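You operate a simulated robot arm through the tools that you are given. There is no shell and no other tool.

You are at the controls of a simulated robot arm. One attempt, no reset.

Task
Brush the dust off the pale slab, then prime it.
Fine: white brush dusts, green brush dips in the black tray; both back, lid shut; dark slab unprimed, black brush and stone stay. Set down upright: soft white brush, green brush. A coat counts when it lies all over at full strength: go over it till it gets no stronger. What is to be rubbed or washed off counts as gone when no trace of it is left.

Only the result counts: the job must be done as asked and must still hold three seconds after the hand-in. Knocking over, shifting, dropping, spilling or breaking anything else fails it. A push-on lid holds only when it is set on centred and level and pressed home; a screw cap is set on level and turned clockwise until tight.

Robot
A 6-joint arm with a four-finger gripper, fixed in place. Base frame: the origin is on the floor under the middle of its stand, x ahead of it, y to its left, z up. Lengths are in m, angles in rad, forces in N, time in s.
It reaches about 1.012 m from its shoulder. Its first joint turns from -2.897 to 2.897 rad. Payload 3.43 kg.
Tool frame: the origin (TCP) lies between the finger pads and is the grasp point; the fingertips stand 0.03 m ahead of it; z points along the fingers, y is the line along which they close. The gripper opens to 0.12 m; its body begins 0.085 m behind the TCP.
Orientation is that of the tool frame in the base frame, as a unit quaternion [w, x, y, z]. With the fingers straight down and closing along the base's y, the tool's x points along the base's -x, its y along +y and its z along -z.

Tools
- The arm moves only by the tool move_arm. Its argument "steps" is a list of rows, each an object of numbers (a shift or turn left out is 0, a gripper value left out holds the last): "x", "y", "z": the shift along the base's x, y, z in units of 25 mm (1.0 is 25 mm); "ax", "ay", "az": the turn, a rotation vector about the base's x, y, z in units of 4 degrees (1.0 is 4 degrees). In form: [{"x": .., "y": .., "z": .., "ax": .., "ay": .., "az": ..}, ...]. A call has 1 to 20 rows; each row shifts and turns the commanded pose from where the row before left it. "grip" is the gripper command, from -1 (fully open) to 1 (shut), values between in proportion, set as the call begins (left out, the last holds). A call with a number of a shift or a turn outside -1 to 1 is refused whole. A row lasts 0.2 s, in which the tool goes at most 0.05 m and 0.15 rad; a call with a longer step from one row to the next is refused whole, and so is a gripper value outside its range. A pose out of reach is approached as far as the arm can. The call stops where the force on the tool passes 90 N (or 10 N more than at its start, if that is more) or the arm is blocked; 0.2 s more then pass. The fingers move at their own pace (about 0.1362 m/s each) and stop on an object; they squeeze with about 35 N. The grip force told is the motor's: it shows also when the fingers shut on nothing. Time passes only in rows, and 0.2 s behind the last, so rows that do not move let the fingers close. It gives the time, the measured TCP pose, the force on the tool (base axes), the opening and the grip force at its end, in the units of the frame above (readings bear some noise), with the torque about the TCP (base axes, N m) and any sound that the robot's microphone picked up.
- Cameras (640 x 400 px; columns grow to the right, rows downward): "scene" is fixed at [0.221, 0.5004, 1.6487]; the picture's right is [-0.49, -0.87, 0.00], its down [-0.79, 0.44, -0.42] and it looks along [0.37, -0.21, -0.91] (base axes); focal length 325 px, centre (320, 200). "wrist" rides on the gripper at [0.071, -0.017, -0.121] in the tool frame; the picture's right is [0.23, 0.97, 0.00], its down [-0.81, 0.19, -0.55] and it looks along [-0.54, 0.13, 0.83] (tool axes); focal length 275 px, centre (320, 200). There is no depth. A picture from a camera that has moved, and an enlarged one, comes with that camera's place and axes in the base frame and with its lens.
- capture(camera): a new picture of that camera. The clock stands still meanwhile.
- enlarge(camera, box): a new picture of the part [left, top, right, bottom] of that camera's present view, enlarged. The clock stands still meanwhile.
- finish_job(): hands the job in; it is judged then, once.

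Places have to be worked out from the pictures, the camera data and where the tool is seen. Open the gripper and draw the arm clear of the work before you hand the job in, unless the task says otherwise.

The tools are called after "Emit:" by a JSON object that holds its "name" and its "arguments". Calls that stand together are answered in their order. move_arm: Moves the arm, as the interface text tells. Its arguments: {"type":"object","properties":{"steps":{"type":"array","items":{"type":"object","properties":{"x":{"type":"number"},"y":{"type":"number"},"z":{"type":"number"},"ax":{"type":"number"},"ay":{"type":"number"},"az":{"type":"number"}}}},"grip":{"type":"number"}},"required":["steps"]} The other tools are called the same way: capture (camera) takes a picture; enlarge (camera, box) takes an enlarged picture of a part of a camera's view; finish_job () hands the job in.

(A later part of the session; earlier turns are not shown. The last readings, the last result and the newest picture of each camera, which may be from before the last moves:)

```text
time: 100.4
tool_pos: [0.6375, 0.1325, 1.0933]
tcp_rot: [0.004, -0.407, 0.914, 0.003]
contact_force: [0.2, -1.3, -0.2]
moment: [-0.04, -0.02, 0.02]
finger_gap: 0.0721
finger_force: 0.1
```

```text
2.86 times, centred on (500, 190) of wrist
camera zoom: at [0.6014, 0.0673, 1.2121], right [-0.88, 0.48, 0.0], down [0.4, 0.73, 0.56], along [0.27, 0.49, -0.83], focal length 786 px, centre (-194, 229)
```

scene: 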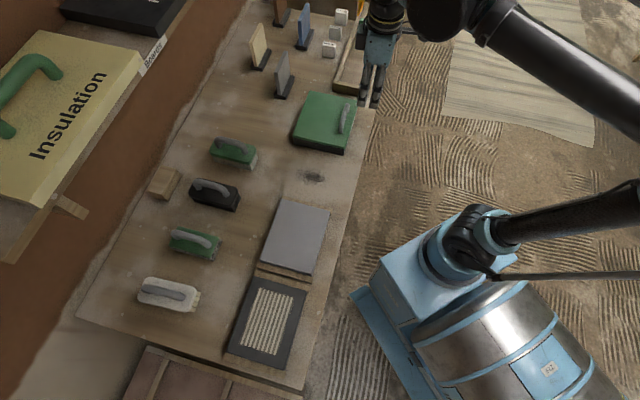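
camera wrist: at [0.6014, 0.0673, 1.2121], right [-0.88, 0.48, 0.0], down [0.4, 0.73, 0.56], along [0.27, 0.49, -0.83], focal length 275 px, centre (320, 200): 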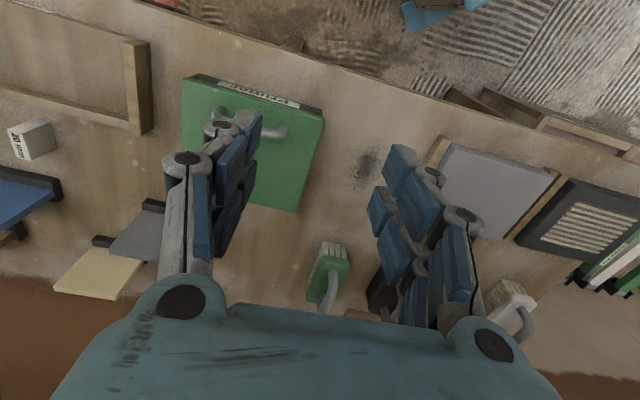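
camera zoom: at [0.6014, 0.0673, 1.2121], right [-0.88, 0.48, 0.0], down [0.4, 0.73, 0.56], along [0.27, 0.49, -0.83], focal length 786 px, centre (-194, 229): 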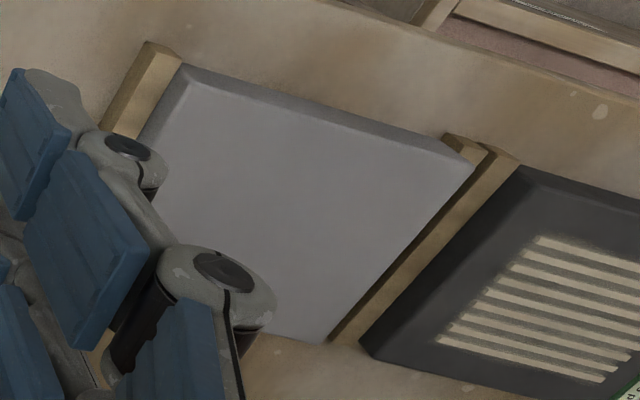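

The slab is spotless and the tray is labelled "Primer" on the robot side with the lid's handle near that side, so the hinge (if any) is on the far edge. I turn the tool 90° so the fingers will close across that handle, moving above it.

Emit:
{"name": "move_arm", "arguments": {"steps": [{"x": 0.28, "y": 0.03, "az": -1}, {"x": 0.28, "y": 0.03, "az": -1}, {"x": 0.28, "y": 0.03, "az": -1}, {"x": 0.28, "y": 0.03, "az": -1}, {"x": 0.28, "y": 0.03, "az": -1}, {"x": 0.28, "y": 0.03, "az": -1}, {"x": 0.28, "y": 0.03, "az": -1}, {"x": 0.28, "y": 0.03, "az": -1}, {"x": 0.28, "y": 0.03, "az": -1}, {"x": 0.28, "y": 0.03, "az": -1}, {"x": 0.28, "y": 0.03, "az": -1}, {"x": 0.1, "az": -1}]}}

Emit:
{"name": "move_arm", "arguments": {"steps": [{"az": -1}, {"az": -1}, {"az": -1}, {"az": -1}, {"az": -1}, {"az": -1}, {"az": -1}, {"az": -1}, {"az": -1}, {"az": -1}, {"az": -0.5}, {}]}}

Emit:
{"name": "capture", "arguments": {"camera": "wrist"}}

Emit:
{"name": "capture", "arguments": {"camera": "scene"}}

```text
time: 103.0
tool_pos: [0.7167, 0.1397, 1.0928]
tcp_rot: [0.005, 0.0, 1.0, 0.001]
contact_force: [-0.4, -0.1, 0.2]
moment: [-0.02, -0.03, 0.01]
finger_gap: 0.0718
finger_force: 0.0
```

```text
time: 105.6
tool_pos: [0.7177, 0.1421, 1.0955]
tcp_rot: [0.006, 0.359, 0.933, -0.002]
contact_force: [0.3, 0.0, -0.1]
moment: [0.01, 0.0, -0.01]
finger_gap: 0.0721
finger_force: 0.1
```

```text
taken
camera wrist: at [0.651, 0.1778, 1.2132], right [0.48, 0.88, 0.0], down [0.73, -0.4, 0.56], along [0.49, -0.27, -0.83], focal length 275 px, centre (320, 200)
```

wrist: 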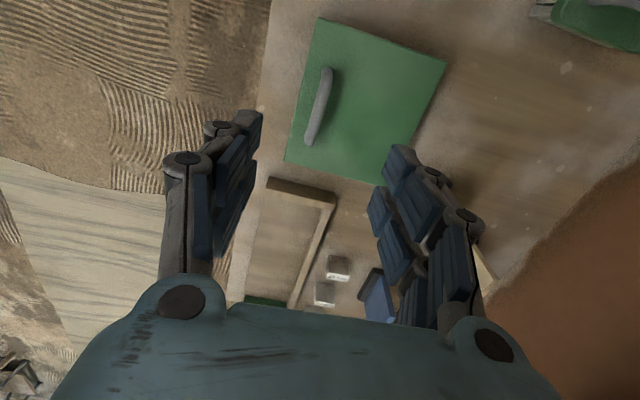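

```text
taken
```

scene: 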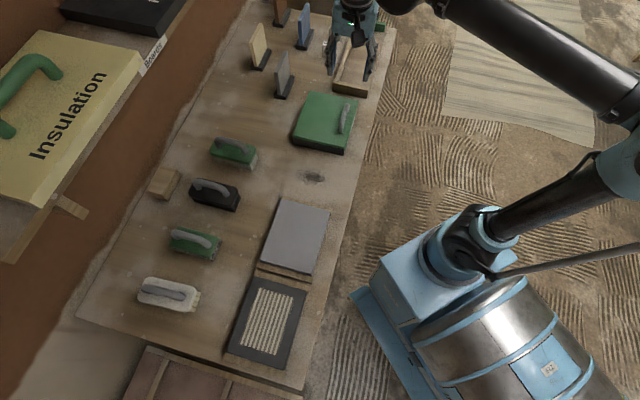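

Emit:
{"name": "enlarge", "arguments": {"camera": "wrist", "box": [250, 0, 470, 190]}}

```text
2.11 times, centred on (360, 95) of wrist
camera zoom: at [0.651, 0.1778, 1.2132], right [0.48, 0.88, 0.0], down [0.73, -0.4, 0.56], along [0.49, -0.27, -0.83], focal length 580 px, centre (236, 421)
```

zoom: 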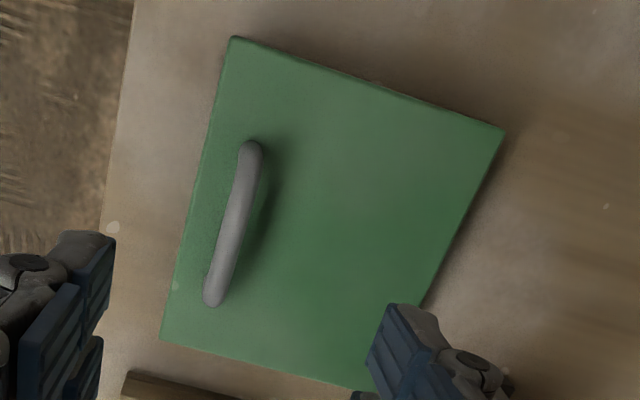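

The lid's top comes out at z≈0.84 with its centre near (0.780, 0.165); the handle mid is about (0.736, 0.127) at z≈0.87. I move over the handle and descend partway to refine.

Emit:
{"name": "move_arm", "arguments": {"steps": [{"x": 0.37, "y": -0.3, "z": -0.6}, {"x": 0.36, "y": -0.3, "z": -0.9}, {"z": -0.9}, {"z": -0.9}, {"z": -0.9}, {}], "grip": -0.2}}

Emit:
{"name": "capture", "arguments": {"camera": "wrist"}}

Emit:
{"name": "enlarge", "arguments": {"camera": "scene", "box": [270, 60, 398, 160]}}

```text
time: 107.0
tool_pos: [0.7357, 0.1245, 0.9878]
tcp_rot: [0.006, 0.359, 0.933, -0.002]
contact_force: [0.4, 0.0, 0.5]
moment: [0.01, -0.01, 0.0]
finger_gap: 0.0718
finger_force: 0.1
```

```text
taken
camera wrist: at [0.6709, 0.1613, 1.1078], right [0.48, 0.88, 0.0], down [0.73, -0.4, 0.56], along [0.49, -0.27, -0.83], focal length 275 px, centre (320, 200)
```

wrist: 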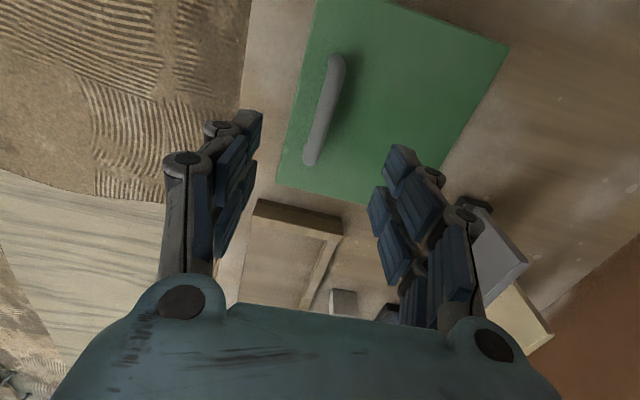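

```text
4.00 times, centred on (334, 110) of scene
camera zoom: at [0.221, 0.5004, 1.6487], right [-0.49, -0.87, 0.0], down [-0.79, 0.44, -0.42], along [0.37, -0.21, -0.91], focal length 1299 px, centre (264, 560)
```

zoom: 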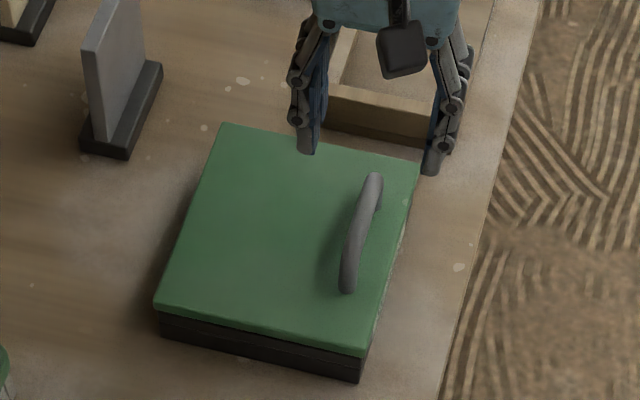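

Triangulation confirms the handle at (0.736, 0.127, 0.871). I descend to TCP z≈0.89 with the fingers straddling it.

Emit:
{"name": "move_arm", "arguments": {"steps": [{"x": 0.02, "y": 0.1, "z": -0.9}, {"z": -0.9}, {"z": -0.9}, {"z": -0.8}, {"z": -0.4}, {}]}}

Emit:
{"name": "capture", "arguments": {"camera": "wrist"}}

Emit:
{"name": "enlarge", "arguments": {"camera": "scene", "box": [270, 60, 398, 160]}}

```text
time: 108.4
tool_pos: [0.7352, 0.1282, 0.8897]
tcp_rot: [0.006, 0.358, 0.934, -0.001]
contact_force: [0.3, -0.1, -0.2]
moment: [-0.02, -0.02, 0.0]
finger_gap: 0.0719
finger_force: 0.1
```

```text
taken
camera wrist: at [0.6693, 0.1649, 1.0104], right [0.48, 0.88, 0.0], down [0.73, -0.4, 0.56], along [0.49, -0.27, -0.83], focal length 275 px, centre (320, 200)
```

wrist: 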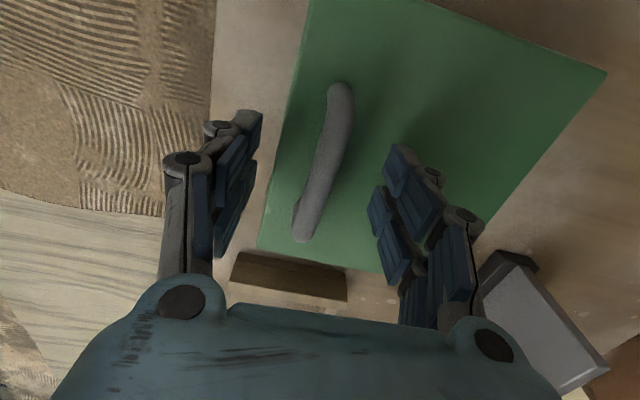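

```text
4.00 times, centred on (334, 110) of scene
camera zoom: at [0.221, 0.5004, 1.6487], right [-0.49, -0.87, 0.0], down [-0.79, 0.44, -0.42], along [0.37, -0.21, -0.91], focal length 1299 px, centre (264, 560)
```

zoom: 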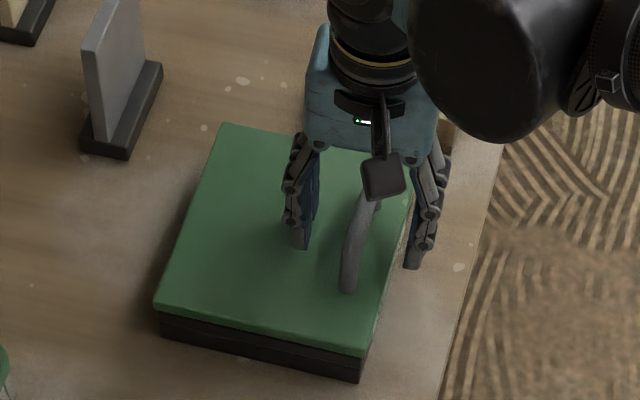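

Emit:
{"name": "move_arm", "arguments": {"steps": [{}, {"z": -0.2}, {"z": -0.2}, {}], "grip": 0.35}}

Emit:
{"name": "move_arm", "arguments": {"steps": [{"z": -0.1}, {}]}}

Emit:
{"name": "capture", "arguments": {"camera": "wrist"}}

```text
time: 109.4
tool_pos: [0.7347, 0.1287, 0.8812]
tcp_rot: [0.005, 0.358, 0.934, -0.001]
contact_force: [-1.3, -1.5, 9.4]
moment: [0.12, 0.22, -0.02]
finger_gap: 0.0399
finger_force: 0.9
```

```text
time: 110.0
tool_pos: [0.7353, 0.1294, 0.8802]
tcp_rot: [0.006, 0.358, 0.934, 0.0]
contact_force: [5.7, 6.3, 42.3]
moment: [0.89, -0.44, -0.07]
finger_gap: 0.0409
finger_force: 9.3
```

```text
taken
camera wrist: at [0.6693, 0.1654, 0.9984], right [0.48, 0.88, 0.0], down [0.73, -0.4, 0.56], along [0.49, -0.27, -0.83], focal length 275 px, centre (320, 200)
```

wrist: 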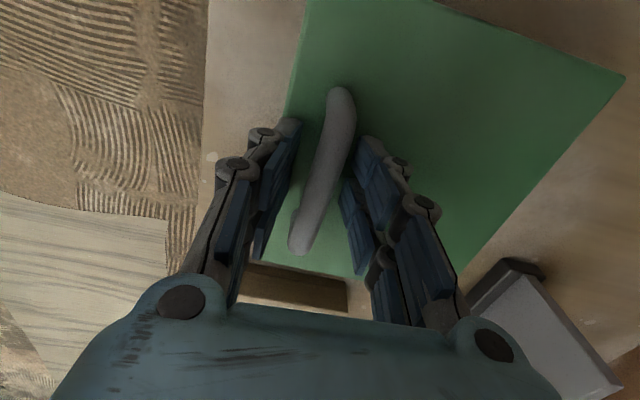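

The tips touch the lid (top ≈0.85). I back off 3–4 mm and close on the handle.

Emit:
{"name": "move_arm", "arguments": {"steps": [{"z": 0.16}, {}]}}

Emit:
{"name": "move_arm", "arguments": {"steps": [{}, {}, {}], "grip": 1}}

Emit:
{"name": "capture", "arguments": {"camera": "wrist"}}

```text
time: 110.6
tool_pos: [0.7351, 0.1296, 0.8819]
tcp_rot: [0.005, 0.359, 0.933, -0.001]
contact_force: [0.9, 0.2, 0.5]
moment: [0.03, 0.03, -0.02]
finger_gap: 0.039
finger_force: 0.1
```

```text
time: 111.4
tool_pos: [0.7344, 0.1291, 0.883]
tcp_rot: [0.005, 0.358, 0.934, -0.001]
contact_force: [-5.8, -4.2, 0.8]
moment: [0.1, 0.23, -2.36]
finger_gap: 0.0134
finger_force: 45.0
```

```text
taken
camera wrist: at [0.6693, 0.1648, 1.0025], right [0.48, 0.88, 0.0], down [0.73, -0.4, 0.56], along [0.49, -0.27, -0.83], focal length 275 px, centre (320, 200)
```

wrist: 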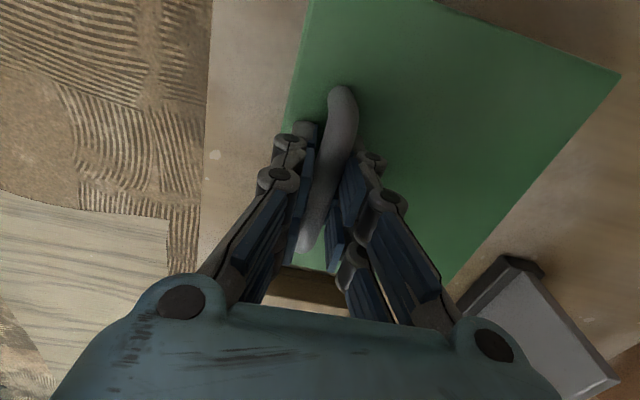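

The grip is on, but a −2.4 N·m twist shows a ~1° yaw mismatch with the handle. I turn the tool to relieve it.

Emit:
{"name": "move_arm", "arguments": {"steps": [{"az": -0.25}, {}]}}

```text
time: 112.0
tool_pos: [0.7344, 0.1283, 0.8831]
tcp_rot: [0.006, 0.367, 0.93, -0.002]
contact_force: [-3.5, -7.5, 1.2]
moment: [-0.07, -0.13, -1.97]
finger_gap: 0.0134
finger_force: 44.8
```

Emit:
{"name": "move_arm", "arguments": {"steps": [{"az": -0.4}, {}]}}

```text
time: 112.6
tool_pos: [0.7343, 0.1289, 0.8821]
tcp_rot: [0.005, 0.379, 0.925, -0.001]
contact_force: [-2.2, -1.5, 1.1]
moment: [0.27, 0.24, -0.49]
finger_gap: 0.0125
finger_force: 43.6
```

The twist is nearly gone. I lift a little, straight up, and watch how the lid responds.

Emit:
{"name": "move_arm", "arguments": {"steps": [{"z": 0.1}, {"z": 0.1}, {}]}}

Emit:
{"name": "move_arm", "arguments": {"steps": [{"z": 0.15}, {"z": 0.15}, {}]}}

Emit:
{"name": "capture", "arguments": {"camera": "wrist"}}

Emit:
{"name": "enlarge", "arguments": {"camera": "scene", "box": [270, 60, 398, 160]}}

```text
time: 113.4
tool_pos: [0.7356, 0.1296, 0.886]
tcp_rot: [0.005, 0.379, 0.925, -0.002]
contact_force: [13.0, 17.3, -8.7]
moment: [0.23, 0.35, -0.56]
finger_gap: 0.0127
finger_force: 43.6
```

```text
time: 114.2
tool_pos: [0.7388, 0.1308, 0.8929]
tcp_rot: [0.004, 0.379, 0.926, -0.001]
contact_force: [39.2, 55.7, -30.6]
moment: [-0.28, 0.56, -0.33]
finger_gap: 0.013
finger_force: 44.3
```

```text
taken
camera wrist: at [0.6739, 0.1703, 1.0123], right [0.52, 0.86, 0.0], down [0.71, -0.43, 0.56], along [0.48, -0.29, -0.83], focal length 275 px, centre (320, 200)
```

wrist: 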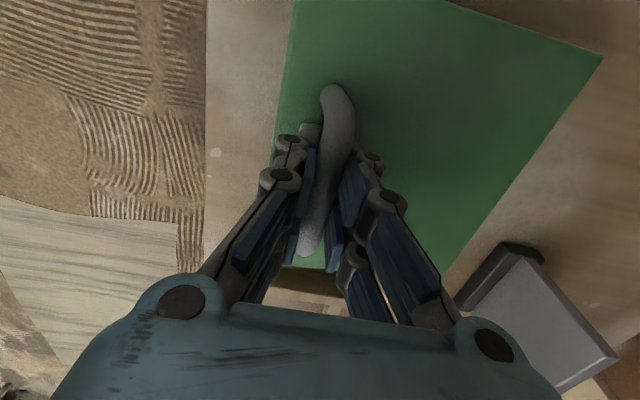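

```text
4.00 times, centred on (334, 110) of scene
camera zoom: at [0.221, 0.5004, 1.6487], right [-0.49, -0.87, 0.0], down [-0.79, 0.44, -0.42], along [0.37, -0.21, -0.91], focal length 1299 px, centre (264, 560)
```

zoom: 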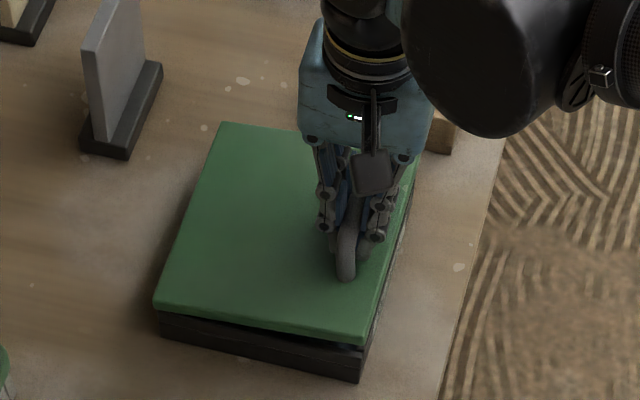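

The lid is hinged on its far edge (the front edge rises, the back stays) and pulls toward the hinge since the handle must follow an arc. I shift ~3 mm toward the hinge to relieve that.

Emit:
{"name": "move_arm", "arguments": {"steps": [{"x": 0.085, "y": 0.085}, {}]}}

Emit:
{"name": "enlarge", "arguments": {"camera": "scene", "box": [290, 70, 386, 150]}}

```text
time: 114.8
tool_pos: [0.7382, 0.131, 0.8944]
tcp_rot: [0.004, 0.38, 0.925, -0.003]
contact_force: [17.1, 38.6, -20.3]
moment: [-0.02, 0.78, -0.36]
finger_gap: 0.013
finger_force: 44.1
```

```text
5.00 times, centred on (338, 110) of scene
camera zoom: at [0.221, 0.5004, 1.6487], right [-0.49, -0.87, 0.0], down [-0.79, 0.44, -0.42], along [0.37, -0.21, -0.91], focal length 1624 px, centre (230, 650)
```

zoom: 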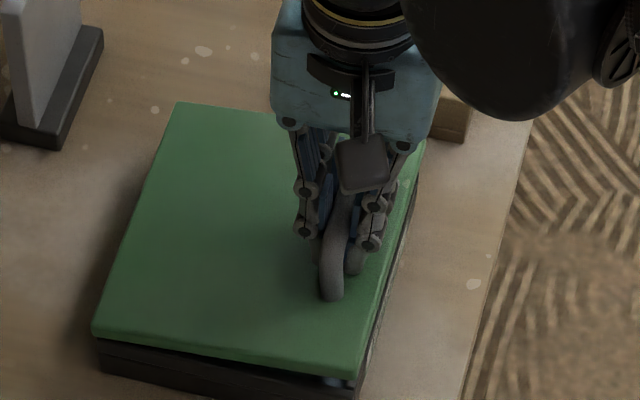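

Emit:
{"name": "move_arm", "arguments": {"steps": [{"x": 0.06, "y": 0.12}, {}]}}

```text
time: 115.4
tool_pos: [0.7383, 0.1312, 0.894]
tcp_rot: [0.005, 0.38, 0.925, -0.004]
contact_force: [-2.3, -9.0, -0.3]
moment: [0.06, 0.6, -0.27]
finger_gap: 0.0131
finger_force: 43.4
```

Forces are now near zero at ~5° open. I test whether the hinge holds the lid by itself: opening the fingers a little here, where a fall would be only about a centimetre.

Emit:
{"name": "move_arm", "arguments": {"steps": [{}, {}, {}], "grip": 0.45}}

Emit:
{"name": "enlarge", "arguments": {"camera": "scene", "box": [290, 70, 386, 150]}}

Emit:
{"name": "capture", "arguments": {"camera": "wrist"}}

```text
time: 116.2
tool_pos: [0.7394, 0.1351, 0.894]
tcp_rot: [0.006, 0.379, 0.925, -0.002]
contact_force: [0.0, -0.2, -0.2]
moment: [0.01, 0.01, -0.02]
finger_gap: 0.033
finger_force: 0.1
```

```text
5.00 times, centred on (338, 110) of scene
camera zoom: at [0.221, 0.5004, 1.6487], right [-0.49, -0.87, 0.0], down [-0.79, 0.44, -0.42], along [0.37, -0.21, -0.91], focal length 1624 px, centre (230, 650)
```

zoom: 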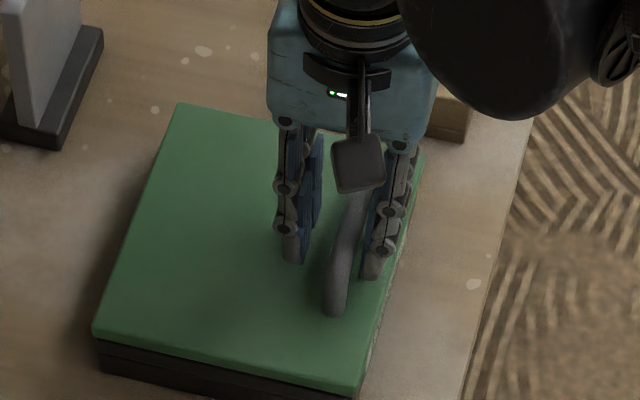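

```text
taken
camera wrist: at [0.6754, 0.1728, 1.014], right [0.52, 0.85, 0.0], down [0.71, -0.43, 0.56], along [0.48, -0.29, -0.83], focal length 275 px, centre (320, 200)
```

wrist: 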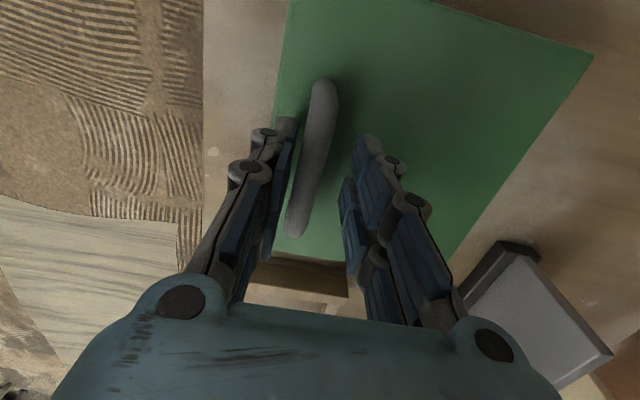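

The lid fell back shut gently, so it must be swung past vertical to stay open. I enlarge to judge the handle's standoff from the lid before planning the swing.

Emit:
{"name": "enlarge", "arguments": {"camera": "wrist", "box": [240, 60, 400, 260]}}

Emit:
{"name": "enlarge", "arguments": {"camera": "scene", "box": [338, 90, 378, 140]}}

```text
2.00 times, centred on (320, 160) of wrist
camera zoom: at [0.6754, 0.1728, 1.014], right [0.52, 0.85, 0.0], down [0.71, -0.43, 0.56], along [0.48, -0.29, -0.83], focal length 551 px, centre (320, 280)
```

zoom: 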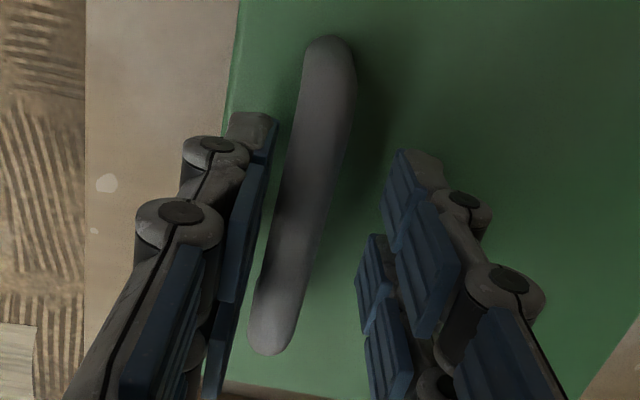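

```text
8.00 times, centred on (358, 115) of scene
camera zoom: at [0.221, 0.5004, 1.6487], right [-0.49, -0.87, 0.0], down [-0.79, 0.44, -0.42], along [0.37, -0.21, -0.91], focal length 2598 px, centre (16, 880)
```

zoom: 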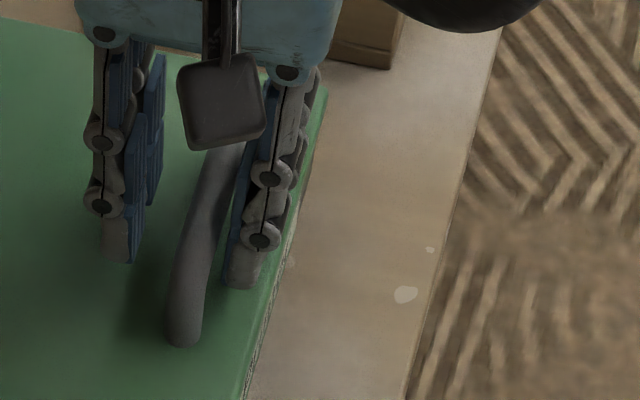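

The finger tips are ~13 mm thick, so the swing will need some tool tilt as well. I raise clear of the lid and test, without the lid, whether the arm can reach the pose needed at the end of the swing (tilted 35° about the hinge direction).

Emit:
{"name": "move_arm", "arguments": {"steps": [{"z": 0.8}, {"z": 0.9}, {"z": 0.9}, {"z": 0.9}, {"z": 0.9}, {"z": 0.9}, {"z": 0.9}, {}]}}

Emit:
{"name": "move_arm", "arguments": {"steps": [{"x": 0.5, "y": 0.5, "ax": -0.62, "ay": 0.62}, {"x": 0.5, "y": 0.5, "ax": -0.62, "ay": 0.62}, {"x": 0.5, "y": 0.5, "ax": -0.62, "ay": 0.62}, {"x": 0.5, "y": 0.5, "ax": -0.62, "ay": 0.62}, {"x": 0.5, "y": 0.5, "ax": -0.62, "ay": 0.62}, {"x": 0.5, "y": 0.5, "ax": -0.62, "ay": 0.62}, {"x": 0.5, "y": 0.5, "ax": -0.62, "ay": 0.62}, {"x": 0.5, "y": 0.5, "ax": -0.62, "ay": 0.62}, {"x": 0.5, "y": 0.5, "ax": -0.62, "ay": 0.62}, {"x": 0.5, "y": 0.5, "ax": -0.62, "ay": 0.62}, {}]}}

Emit:
{"name": "capture", "arguments": {"camera": "scene"}}

Emit:
{"name": "capture", "arguments": {"camera": "wrist"}}

```text
time: 118.0
tool_pos: [0.7379, 0.1326, 1.0508]
tcp_rot: [0.006, 0.379, 0.925, -0.002]
contact_force: [-0.1, -0.5, 0.1]
moment: [-0.01, 0.0, 0.02]
finger_gap: 0.0328
finger_force: 0.2
```

```text
time: 120.4
tool_pos: [0.8721, 0.2441, 1.0517]
tcp_rot: [-0.071, 0.36, 0.901, -0.234]
contact_force: [-0.2, -0.4, -0.4]
moment: [-0.01, -0.02, 0.0]
finger_gap: 0.0329
finger_force: 0.0
out of reach, approached as far as the arm can: row 9, 10
```

```text
taken
```

scene: 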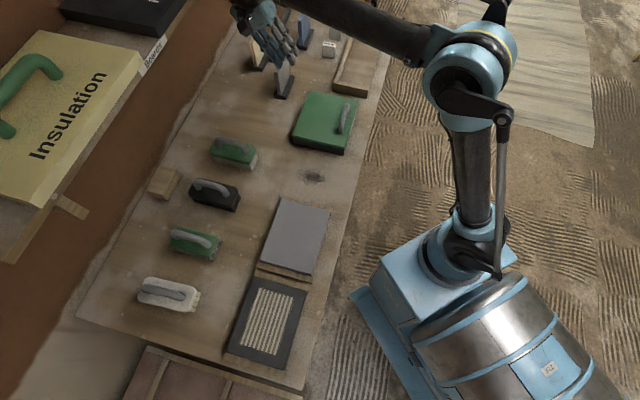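

```text
taken
camera wrist: at [0.8446, 0.3273, 1.1626], right [0.43, 0.77, -0.47], down [0.87, -0.23, 0.43], along [0.23, -0.59, -0.77], focal length 275 px, centre (320, 200)
```

wrist: 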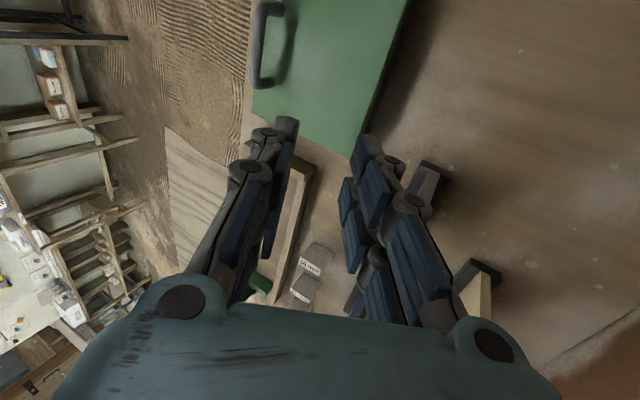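

The arm reaches about 28° of tilt there, which is useful. From this angle the handle is seen from the side, so I enlarge it to measure its standoff, and look at the lid's back edge.

Emit:
{"name": "enlarge", "arguments": {"camera": "wrist", "box": [220, 0, 440, 165]}}

Emit:
{"name": "enlarge", "arguments": {"camera": "scene", "box": [280, 70, 376, 160]}}

```text
2.42 times, centred on (330, 82) of wrist
camera zoom: at [0.8446, 0.3273, 1.1626], right [0.43, 0.77, -0.47], down [0.87, -0.23, 0.43], along [0.23, -0.59, -0.77], focal length 667 px, centre (296, 485)
```

zoom: 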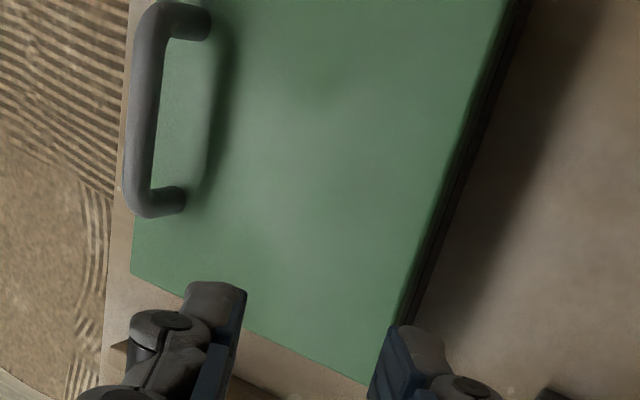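

```text
4.44 times, centred on (328, 115) of scene
camera zoom: at [0.221, 0.5004, 1.6487], right [-0.49, -0.87, 0.0], down [-0.79, 0.44, -0.42], along [0.37, -0.21, -0.91], focal length 1443 px, centre (284, 578)
```

zoom: 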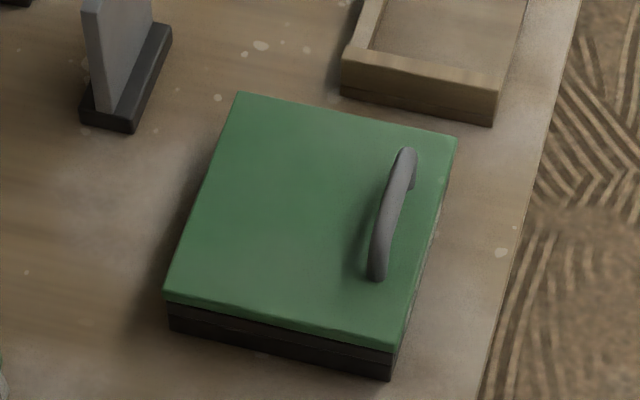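

The handle stands roughly 2–4 cm off the lid. I go back over the handle upright and close the fingers, then touch the handle's top to measure its height exactly.

Emit:
{"name": "move_arm", "arguments": {"steps": [{"x": -0.5, "y": -0.5, "ax": 0.62, "ay": -0.62}, {"x": -0.5, "y": -0.5, "ax": 0.62, "ay": -0.62}, {"x": -0.5, "y": -0.5, "ax": 0.62, "ay": -0.62}, {"x": -0.5, "y": -0.5, "ax": 0.62, "ay": -0.62}, {"x": -0.5, "y": -0.5, "ax": 0.62, "ay": -0.62}, {"x": -0.5, "y": -0.5, "ax": 0.62, "ay": -0.62}, {"x": -0.5, "y": -0.5, "ax": 0.62, "ay": -0.62}, {"x": -0.5, "y": -0.5, "ax": 0.62, "ay": -0.62}, {"x": -0.5, "y": -0.5, "ax": 0.62, "ay": -0.62}, {"x": -0.5, "y": -0.5, "ax": 0.62, "ay": -0.62}, {}], "grip": 1}}

Emit:
{"name": "capture", "arguments": {"camera": "wrist"}}

```text
time: 122.8
tool_pos: [0.7452, 0.1192, 1.0487]
tcp_rot: [0.048, 0.378, 0.923, 0.046]
contact_force: [0.0, 0.3, -0.6]
moment: [0.02, 0.01, -0.02]
finger_gap: 0.0
finger_force: 33.6
```

```text
taken
camera wrist: at [0.6681, 0.1525, 1.1626], right [0.51, 0.85, 0.11], down [0.64, -0.46, 0.61], along [0.57, -0.25, -0.78], focal length 275 px, centre (320, 200)
```

wrist: 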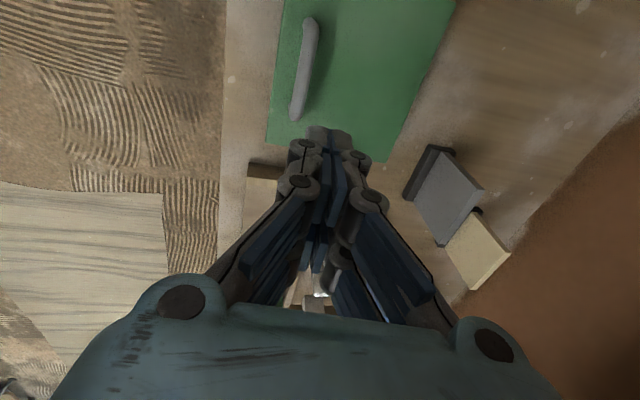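

The earlier out-of-reach rows left a small tilt after reversing. I correct the tool back to vertical and recentre over the handle.

Emit:
{"name": "move_arm", "arguments": {"steps": [{"x": -0.2, "y": 0.24, "ax": -0.4, "ay": 0.81}, {"x": -0.2, "y": 0.24, "ax": -0.4, "ay": 0.81}, {}, {}]}}

Emit:
{"name": "capture", "arguments": {"camera": "wrist"}}

```text
time: 123.8
tool_pos: [0.7365, 0.1328, 1.0494]
tcp_rot: [0.006, 0.378, 0.926, -0.002]
contact_force: [0.1, 0.1, -0.6]
moment: [0.01, 0.0, 0.01]
finger_gap: 0.0001
finger_force: 33.1
```

```text
taken
camera wrist: at [0.6721, 0.1715, 1.1689], right [0.52, 0.86, 0.0], down [0.71, -0.43, 0.56], along [0.48, -0.29, -0.83], focal length 275 px, centre (320, 200)
```

wrist: 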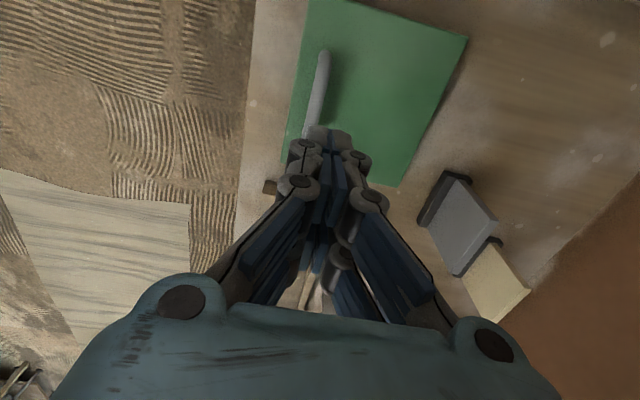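

Vertical again and centred. I descend toward the handle top and feel for it in small steps.

Emit:
{"name": "move_arm", "arguments": {"steps": [{"z": -0.9}, {"z": -0.9}, {"z": -0.9}, {"z": -0.9}, {"z": -0.6}, {}]}}

Emit:
{"name": "move_arm", "arguments": {"steps": [{"z": -0.15}, {"z": -0.15}, {}]}}

Emit:
{"name": "move_arm", "arguments": {"steps": [{"z": -0.15}, {}]}}

```text
time: 125.2
tool_pos: [0.7359, 0.1318, 0.944]
tcp_rot: [0.005, 0.379, 0.925, -0.001]
contact_force: [-0.4, -1.2, 0.2]
moment: [0.01, -0.01, 0.02]
finger_gap: 0.0
finger_force: 33.3
```

```text
time: 126.0
tool_pos: [0.7362, 0.1314, 0.9372]
tcp_rot: [0.006, 0.378, 0.926, -0.001]
contact_force: [-0.7, 0.4, -0.1]
moment: [-0.01, 0.01, 0.02]
finger_gap: 0.0001
finger_force: 33.3
```

```text
time: 126.6
tool_pos: [0.7363, 0.1323, 0.9334]
tcp_rot: [0.006, 0.379, 0.925, -0.003]
contact_force: [-0.2, 0.1, -0.8]
moment: [-0.02, 0.01, 0.01]
finger_gap: 0.0
finger_force: 33.5
```

Emit:
{"name": "move_arm", "arguments": {"steps": [{"z": -0.12}, {}]}}

Emit:
{"name": "move_arm", "arguments": {"steps": [{"z": -0.12}, {}]}}

Emit:
{"name": "move_arm", "arguments": {"steps": [{"z": -0.12}, {}]}}

Emit:
{"name": "move_arm", "arguments": {"steps": [{"z": -0.12}, {}]}}

```text
time: 127.2
tool_pos: [0.7365, 0.1316, 0.9306]
tcp_rot: [0.006, 0.379, 0.925, -0.001]
contact_force: [0.2, -0.8, -0.5]
moment: [-0.02, -0.02, -0.03]
finger_gap: 0.0
finger_force: 33.8
```

```text
time: 127.8
tool_pos: [0.7359, 0.1319, 0.9288]
tcp_rot: [0.006, 0.378, 0.926, -0.002]
contact_force: [-0.2, 0.3, 0.6]
moment: [0.01, 0.0, 0.02]
finger_gap: 0.0
finger_force: 32.9
```

```text
time: 128.4
tool_pos: [0.7352, 0.1313, 0.9254]
tcp_rot: [0.005, 0.378, 0.926, -0.002]
contact_force: [0.3, -0.6, -0.2]
moment: [0.0, -0.02, 0.0]
finger_gap: 0.0
finger_force: 33.2
```

```text
time: 129.0
tool_pos: [0.7358, 0.1321, 0.9222]
tcp_rot: [0.005, 0.378, 0.926, -0.002]
contact_force: [0.5, 0.2, 0.1]
moment: [0.01, 0.04, -0.02]
finger_gap: 0.0
finger_force: 33.3
```

Emit:
{"name": "move_arm", "arguments": {"steps": [{"z": -0.1}, {}]}}

Emit:
{"name": "move_arm", "arguments": {"steps": [{"z": -0.1}, {}]}}

Emit:
{"name": "move_arm", "arguments": {"steps": [{"z": -0.1}, {}]}}

Emit:
{"name": "capture", "arguments": {"camera": "wrist"}}

```text
time: 129.6
tool_pos: [0.7357, 0.1309, 0.9187]
tcp_rot: [0.006, 0.379, 0.926, -0.001]
contact_force: [0.1, -0.3, -0.3]
moment: [0.02, 0.01, 0.0]
finger_gap: 0.0
finger_force: 32.9
```

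```text
time: 130.2
tool_pos: [0.7363, 0.1323, 0.9174]
tcp_rot: [0.006, 0.379, 0.925, -0.002]
contact_force: [-1.6, -1.3, 21.7]
moment: [0.28, 0.42, 0.06]
finger_gap: 0.0
finger_force: 33.4
```

```text
time: 130.8
tool_pos: [0.7351, 0.1309, 0.916]
tcp_rot: [0.007, 0.379, 0.925, -0.001]
contact_force: [7.1, -6.2, 71.5]
moment: [0.95, 1.07, 0.11]
finger_gap: 0.0001
finger_force: 33.8
```

```text
taken
camera wrist: at [0.671, 0.1701, 1.035], right [0.52, 0.86, 0.0], down [0.71, -0.43, 0.56], along [0.48, -0.29, -0.83], focal length 275 px, centre (320, 200)
```

wrist: 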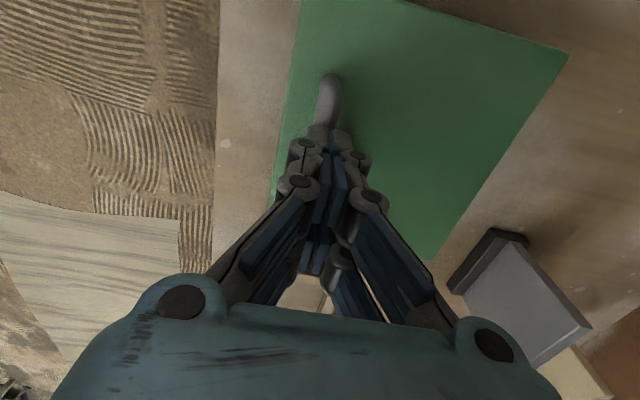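

The handle top is at z≈0.887 (lid top 0.851), so the bar axis is at ≈0.880 with about 29 mm standoff: enough for the fingers during a full swing. I raise, open, and come down to a shallow fingertip grip at TCP z≈0.902.

Emit:
{"name": "move_arm", "arguments": {"steps": [{"z": 0.4}, {}]}}

Emit:
{"name": "move_arm", "arguments": {"steps": [{}, {}, {}, {"z": -0.5}, {"z": -0.4}, {}], "grip": 0.2}}

Emit:
{"name": "capture", "arguments": {"camera": "wrist"}}

```text
time: 131.4
tool_pos: [0.7353, 0.1324, 0.9218]
tcp_rot: [0.006, 0.378, 0.926, -0.001]
contact_force: [-0.1, 0.1, 0.0]
moment: [0.01, 0.02, 0.04]
finger_gap: 0.0001
finger_force: 33.4
```

```text
time: 132.8
tool_pos: [0.736, 0.1316, 0.901]
tcp_rot: [0.007, 0.378, 0.926, -0.002]
contact_force: [-0.3, 0.1, 0.2]
moment: [0.0, 0.0, 0.04]
finger_gap: 0.048
finger_force: 0.0
```

```text
taken
camera wrist: at [0.6718, 0.1708, 1.02], right [0.52, 0.86, 0.0], down [0.71, -0.43, 0.56], along [0.48, -0.29, -0.83], focal length 275 px, centre (320, 200)
```

wrist: 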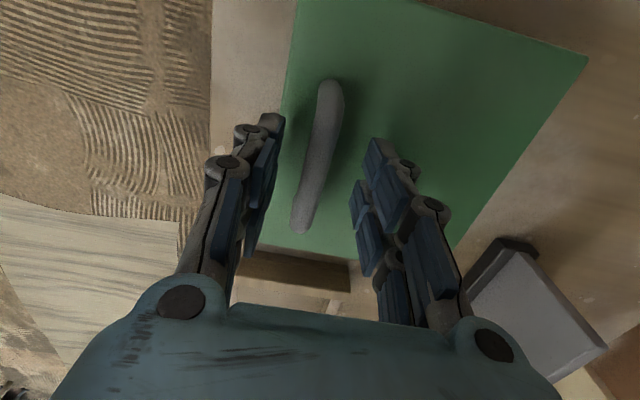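

Emit:
{"name": "move_arm", "arguments": {"steps": [{"az": -0.08}, {}, {}, {}], "grip": 1}}

Emit:
{"name": "enlarge", "arguments": {"camera": "scene", "box": [290, 70, 386, 150]}}

```text
time: 133.8
tool_pos: [0.7338, 0.1298, 0.9017]
tcp_rot: [0.006, 0.382, 0.924, -0.001]
contact_force: [-37.1, -33.3, 13.2]
moment: [-1.03, 0.23, -0.39]
finger_gap: 0.013
finger_force: 45.1
```

```text
5.00 times, centred on (338, 110) of scene
camera zoom: at [0.221, 0.5004, 1.6487], right [-0.49, -0.87, 0.0], down [-0.79, 0.44, -0.42], along [0.37, -0.21, -0.91], focal length 1624 px, centre (230, 650)
```

zoom: 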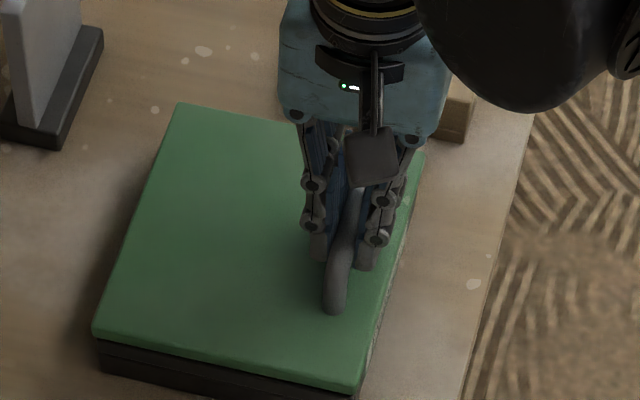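

A ~50 N pull toward the robot shows I'm about 2 mm too far toward the hinge. I shift to relieve it.

Emit:
{"name": "move_arm", "arguments": {"steps": [{"x": -0.06, "y": -0.05}, {}]}}

```text
time: 134.4
tool_pos: [0.7344, 0.1294, 0.9024]
tcp_rot: [0.007, 0.381, 0.924, -0.001]
contact_force: [-27.1, -17.0, 10.0]
moment: [-0.3, 0.36, -0.43]
finger_gap: 0.013
finger_force: 44.4
```

Emit:
{"name": "move_arm", "arguments": {"steps": [{"x": -0.09, "y": -0.05}, {}]}}

```text
time: 135.0
tool_pos: [0.734, 0.1299, 0.9015]
tcp_rot: [0.007, 0.382, 0.924, 0.0]
contact_force: [9.1, 7.3, -2.7]
moment: [0.73, 0.19, -0.44]
finger_gap: 0.0131
finger_force: 44.8
```

Forces are small now. I start the swing along the arc about the hinge: first 5°, checking forces.

Emit:
{"name": "move_arm", "arguments": {"steps": [{"x": 0.06, "y": 0.06, "z": 0.23}, {"x": 0.06, "y": 0.06, "z": 0.23}, {}]}}

```text
time: 135.8
tool_pos: [0.7364, 0.1329, 0.9115]
tcp_rot: [0.006, 0.382, 0.924, -0.001]
contact_force: [25.5, 18.7, -12.6]
moment: [0.27, -0.52, -0.59]
finger_gap: 0.013
finger_force: 45.4
```

Emit:
{"name": "move_arm", "arguments": {"steps": [{"x": 0.1, "y": 0.1, "z": 0.22}, {"x": 0.1, "y": 0.1, "z": 0.22}, {}]}}

```text
time: 136.6
tool_pos: [0.741, 0.1355, 0.925]
tcp_rot: [0.006, 0.382, 0.924, -0.003]
contact_force: [7.8, -7.2, -1.5]
moment: [-0.41, -0.17, -0.7]
finger_gap: 0.013
finger_force: 45.4
```

Emit:
{"name": "move_arm", "arguments": {"steps": [{"x": 0.1, "y": 0.1, "z": 0.205}, {"x": 0.1, "y": 0.1, "z": 0.205}, {"x": 0.105, "y": 0.105, "z": 0.2}, {"x": 0.105, "y": 0.105, "z": 0.2}, {}]}}

Emit:
{"name": "enlarge", "arguments": {"camera": "scene", "box": [290, 70, 386, 150]}}

```text
time: 137.8
tool_pos: [0.7497, 0.146, 0.9457]
tcp_rot: [0.006, 0.381, 0.924, -0.001]
contact_force: [-2.5, -30.4, 16.2]
moment: [-0.82, -0.14, -1.06]
finger_gap: 0.0134
finger_force: 45.2
```

```text
5.00 times, centred on (338, 110) of scene
camera zoom: at [0.221, 0.5004, 1.6487], right [-0.49, -0.87, 0.0], down [-0.79, 0.44, -0.42], along [0.37, -0.21, -0.91], focal length 1624 px, centre (230, 650)
```

zoom: 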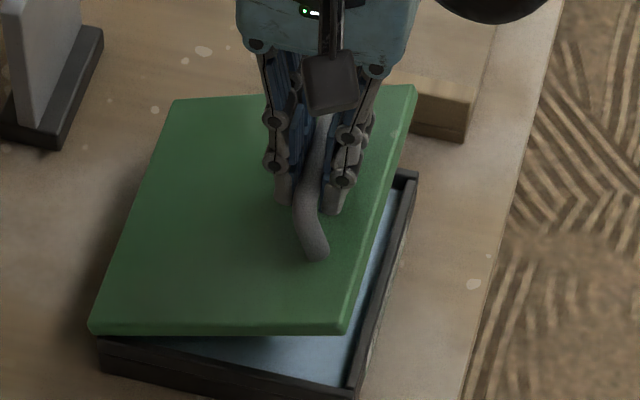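

The lid is opening and pale-blue primer shows inside. I continue 20°→30° with small corrections from the forces.

Emit:
{"name": "move_arm", "arguments": {"steps": [{"x": 0.11, "y": 0.09, "z": 0.19, "az": -0.04}, {"x": 0.115, "y": 0.1, "z": 0.19, "az": -0.04}, {"x": 0.12, "y": 0.105, "z": 0.187, "az": -0.04}, {"x": 0.12, "y": 0.11, "z": 0.18, "az": -0.04}, {}]}}

```text
time: 139.0
tool_pos: [0.7626, 0.1589, 0.9633]
tcp_rot: [0.005, 0.387, 0.922, -0.001]
contact_force: [-6.3, 10.3, -3.4]
moment: [0.75, 0.62, -0.22]
finger_gap: 0.0131
finger_force: 45.4
```

Emit:
{"name": "move_arm", "arguments": {"steps": [{"x": 0.13, "y": 0.13, "z": 0.16}, {"x": 0.135, "y": 0.135, "z": 0.153}, {"x": 0.14, "y": 0.14, "z": 0.145}, {"x": 0.143, "y": 0.143, "z": 0.138}, {}]}}

```text
time: 140.2
tool_pos: [0.7759, 0.1712, 0.9777]
tcp_rot: [0.005, 0.385, 0.923, -0.002]
contact_force: [-14.5, 16.6, -5.1]
moment: [0.27, 0.26, -0.48]
finger_gap: 0.0132
finger_force: 45.1
```

Emit:
{"name": "move_arm", "arguments": {"steps": [{"x": 0.143, "y": 0.155, "z": 0.128}, {"x": 0.146, "y": 0.158, "z": 0.118}, {"x": 0.15, "y": 0.16, "z": 0.108}, {"x": 0.152, "y": 0.162, "z": 0.098}, {}]}}

Emit:
{"name": "enlarge", "arguments": {"camera": "scene", "box": [280, 50, 392, 150]}}

```text
time: 141.4
tool_pos: [0.7925, 0.1871, 0.9904]
tcp_rot: [0.006, 0.387, 0.922, -0.001]
contact_force: [-5.1, 2.8, 2.5]
moment: [-0.41, -0.33, -0.69]
finger_gap: 0.0131
finger_force: 45.1
```

```text
4.00 times, centred on (336, 100) of scene
camera zoom: at [0.221, 0.5004, 1.6487], right [-0.49, -0.87, 0.0], down [-0.79, 0.44, -0.42], along [0.37, -0.21, -0.91], focal length 1299 px, centre (256, 600)
```

zoom: 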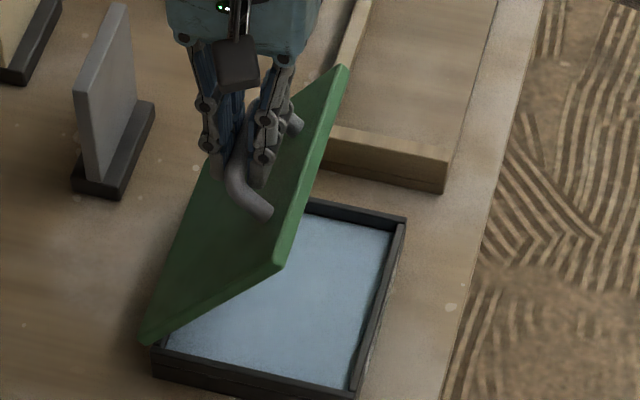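

Going well at ~50°. I continue to 60° and then 70° along the arc.

Emit:
{"name": "move_arm", "arguments": {"steps": [{"x": 0.16, "y": 0.16, "z": 0.088}, {"x": 0.164, "y": 0.164, "z": 0.078}, {"x": 0.167, "y": 0.167, "z": 0.069}, {"x": 0.169, "y": 0.169, "z": 0.06}, {}]}}

```text
time: 142.6
tool_pos: [0.8084, 0.2032, 0.996]
tcp_rot: [0.006, 0.387, 0.922, -0.002]
contact_force: [1.3, -2.6, -2.1]
moment: [-0.39, -0.36, -0.87]
finger_gap: 0.013
finger_force: 44.8
```

Emit:
{"name": "move_arm", "arguments": {"steps": [{"x": 0.17, "y": 0.17, "z": 0.048, "az": -0.04}, {"x": 0.171, "y": 0.171, "z": 0.038, "az": -0.04}, {"x": 0.172, "y": 0.172, "z": 0.028, "az": -0.04}, {"x": 0.173, "y": 0.173, "z": 0.018}, {}]}}

Emit:
{"name": "enlarge", "arguments": {"camera": "scene", "box": [270, 50, 398, 130]}}

Emit:
{"name": "capture", "arguments": {"camera": "wrist"}}

```text
time: 143.8
tool_pos: [0.8247, 0.2195, 0.9996]
tcp_rot: [0.006, 0.39, 0.921, -0.001]
contact_force: [-1.6, 1.3, 10.8]
moment: [0.36, 0.3, -0.05]
finger_gap: 0.013
finger_force: 45.3
```

```text
5.00 times, centred on (334, 90) of scene
camera zoom: at [0.221, 0.5004, 1.6487], right [-0.49, -0.87, 0.0], down [-0.79, 0.44, -0.42], along [0.37, -0.21, -0.91], focal length 1624 px, centre (250, 750)
```

zoom: 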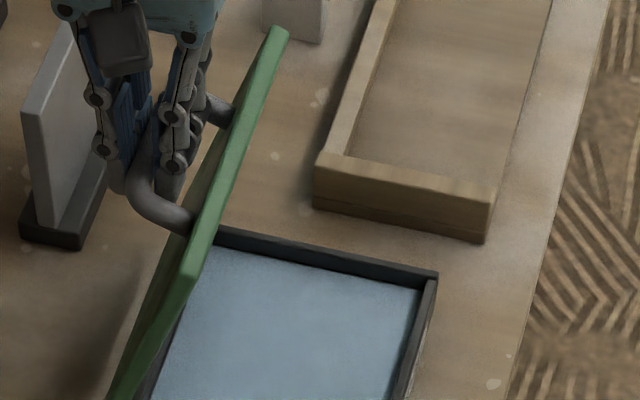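

```text
taken
camera wrist: at [0.7618, 0.261, 1.1194], right [0.54, 0.84, 0.0], down [0.7, -0.45, 0.56], along [0.47, -0.3, -0.83], focal length 275 px, centre (320, 200)
```

wrist: 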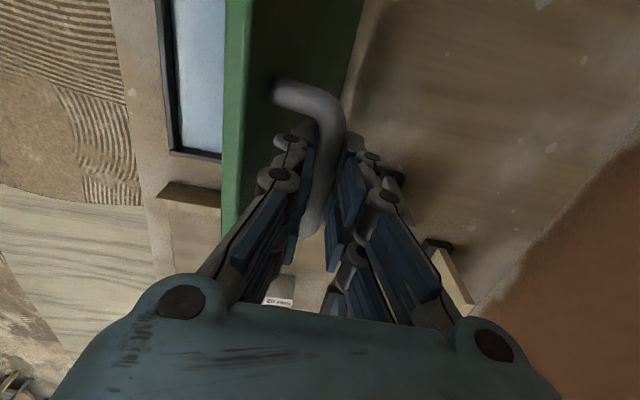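

About 70° open with small forces. On to 80° and then 90°.

Emit:
{"name": "move_arm", "arguments": {"steps": [{"x": 0.173, "y": 0.173, "z": 0.018}, {"x": 0.173, "y": 0.173, "z": 0.006}, {"x": 0.173, "y": 0.173, "z": -0.004}, {"x": 0.172, "y": 0.172, "z": -0.018}, {}]}}

```text
time: 145.0
tool_pos: [0.8421, 0.2378, 0.998]
tcp_rot: [0.006, 0.391, 0.92, -0.001]
contact_force: [3.7, -5.5, -8.5]
moment: [-0.4, -0.28, -0.13]
finger_gap: 0.0131
finger_force: 45.0
```

Emit:
{"name": "move_arm", "arguments": {"steps": [{"x": 0.172, "y": 0.172, "z": -0.04}, {"x": 0.17, "y": 0.17, "z": -0.05}, {"x": 0.169, "y": 0.169, "z": -0.06}, {"x": 0.167, "y": 0.167, "z": -0.07}, {}]}}

Emit:
{"name": "enlarge", "arguments": {"camera": "scene", "box": [270, 50, 398, 130]}}

Emit:
{"name": "capture", "arguments": {"camera": "wrist"}}

```text
time: 146.2
tool_pos: [0.8595, 0.2535, 0.994]
tcp_rot: [0.007, 0.39, 0.921, -0.001]
contact_force: [12.8, -7.1, 13.9]
moment: [-0.16, -0.31, -0.18]
finger_gap: 0.0131
finger_force: 45.3
```

```text
5.00 times, centred on (334, 90) of scene
camera zoom: at [0.221, 0.5004, 1.6487], right [-0.49, -0.87, 0.0], down [-0.79, 0.44, -0.42], along [0.37, -0.21, -0.91], focal length 1624 px, centre (250, 750)
```

zoom: 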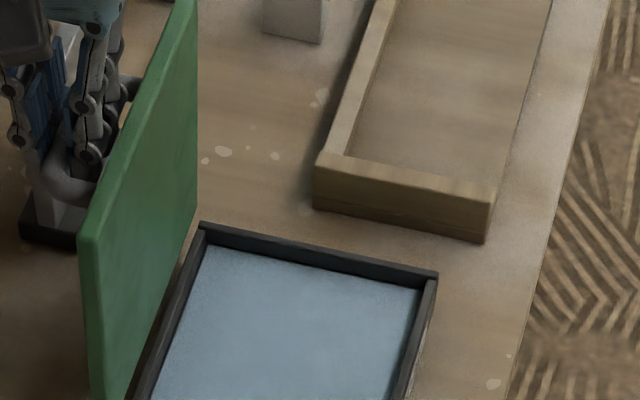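

```text
taken
camera wrist: at [0.7955, 0.2949, 1.1136], right [0.54, 0.84, 0.0], down [0.7, -0.45, 0.56], along [0.47, -0.3, -0.83], focal length 275 px, centre (320, 200)
```

wrist: 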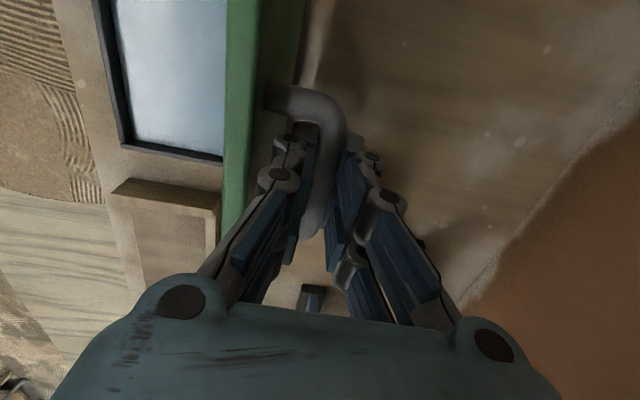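

The lid stands near vertical. I continue past vertical while leaning the tool with it so the finger stays clear of the lid.

Emit:
{"name": "move_arm", "arguments": {"steps": [{"x": 0.097, "y": 0.097, "z": -0.036, "ax": -0.35, "ay": 0.35}, {"x": 0.097, "y": 0.097, "z": -0.04, "ax": -0.35, "ay": 0.35}, {"x": 0.097, "y": 0.097, "z": -0.044, "ax": -0.35, "ay": 0.35}, {}]}}

```text
time: 147.2
tool_pos: [0.8662, 0.2618, 0.991]
tcp_rot: [-0.013, 0.39, 0.92, -0.049]
contact_force: [11.4, -0.5, 20.0]
moment: [0.14, 0.06, -0.24]
finger_gap: 0.013
finger_force: 44.7
```

Emit:
{"name": "move_arm", "arguments": {"steps": [{"x": 0.1, "y": 0.1, "z": -0.02, "ax": -0.35, "ay": 0.35}, {"x": 0.1, "y": 0.1, "z": -0.035, "ax": -0.35, "ay": 0.35}, {"x": 0.1, "y": 0.1, "z": -0.04, "ax": -0.35, "ay": 0.35}, {}]}}

Emit:
{"name": "enlarge", "arguments": {"camera": "scene", "box": [260, 40, 388, 120]}}

Emit:
{"name": "capture", "arguments": {"camera": "wrist"}}

```text
time: 148.2
tool_pos: [0.8737, 0.2693, 0.9871]
tcp_rot: [-0.034, 0.387, 0.916, -0.098]
contact_force: [-16.9, -2.7, -31.2]
moment: [0.28, 0.32, -0.38]
finger_gap: 0.0129
finger_force: 45.4
```

```text
5.00 times, centred on (324, 80) of scene
camera zoom: at [0.221, 0.5004, 1.6487], right [-0.49, -0.87, 0.0], down [-0.79, 0.44, -0.42], along [0.37, -0.21, -0.91], focal length 1624 px, centre (300, 800)
```

zoom: 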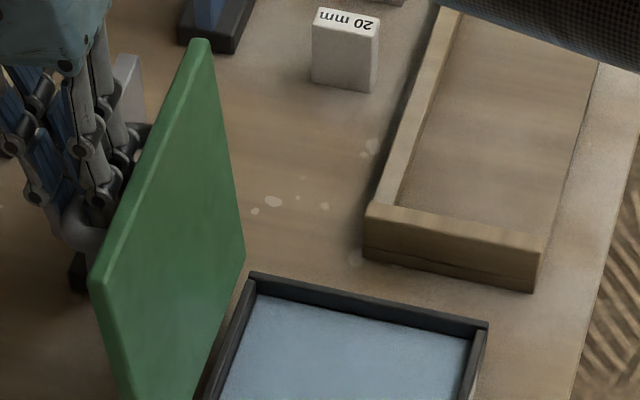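

```text
taken
camera wrist: at [0.8281, 0.3274, 1.1077], right [0.52, 0.83, -0.2], down [0.78, -0.37, 0.51], along [0.35, -0.43, -0.83], focal length 275 px, centre (320, 200)
```

wrist: 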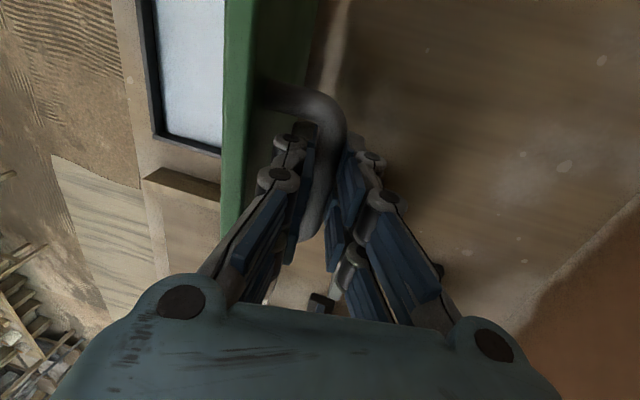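

Forces show only a small radial error, no stop yet. I continue a few more degrees past vertical, lowering slightly more.

Emit:
{"name": "move_arm", "arguments": {"steps": [{"x": 0.075, "y": 0.075, "z": -0.08, "ax": -0.15, "ay": 0.15}, {"x": 0.075, "y": 0.075, "z": -0.065, "ax": -0.15, "ay": 0.15}, {"x": 0.075, "y": 0.075, "z": -0.06, "ax": -0.15, "ay": 0.15}, {}]}}

```text
time: 149.2
tool_pos: [0.8789, 0.276, 0.9837]
tcp_rot: [-0.041, 0.386, 0.914, -0.118]
contact_force: [-14.3, 5.9, -12.9]
moment: [-0.05, -0.15, -0.23]
finger_gap: 0.0127
finger_force: 45.5
```

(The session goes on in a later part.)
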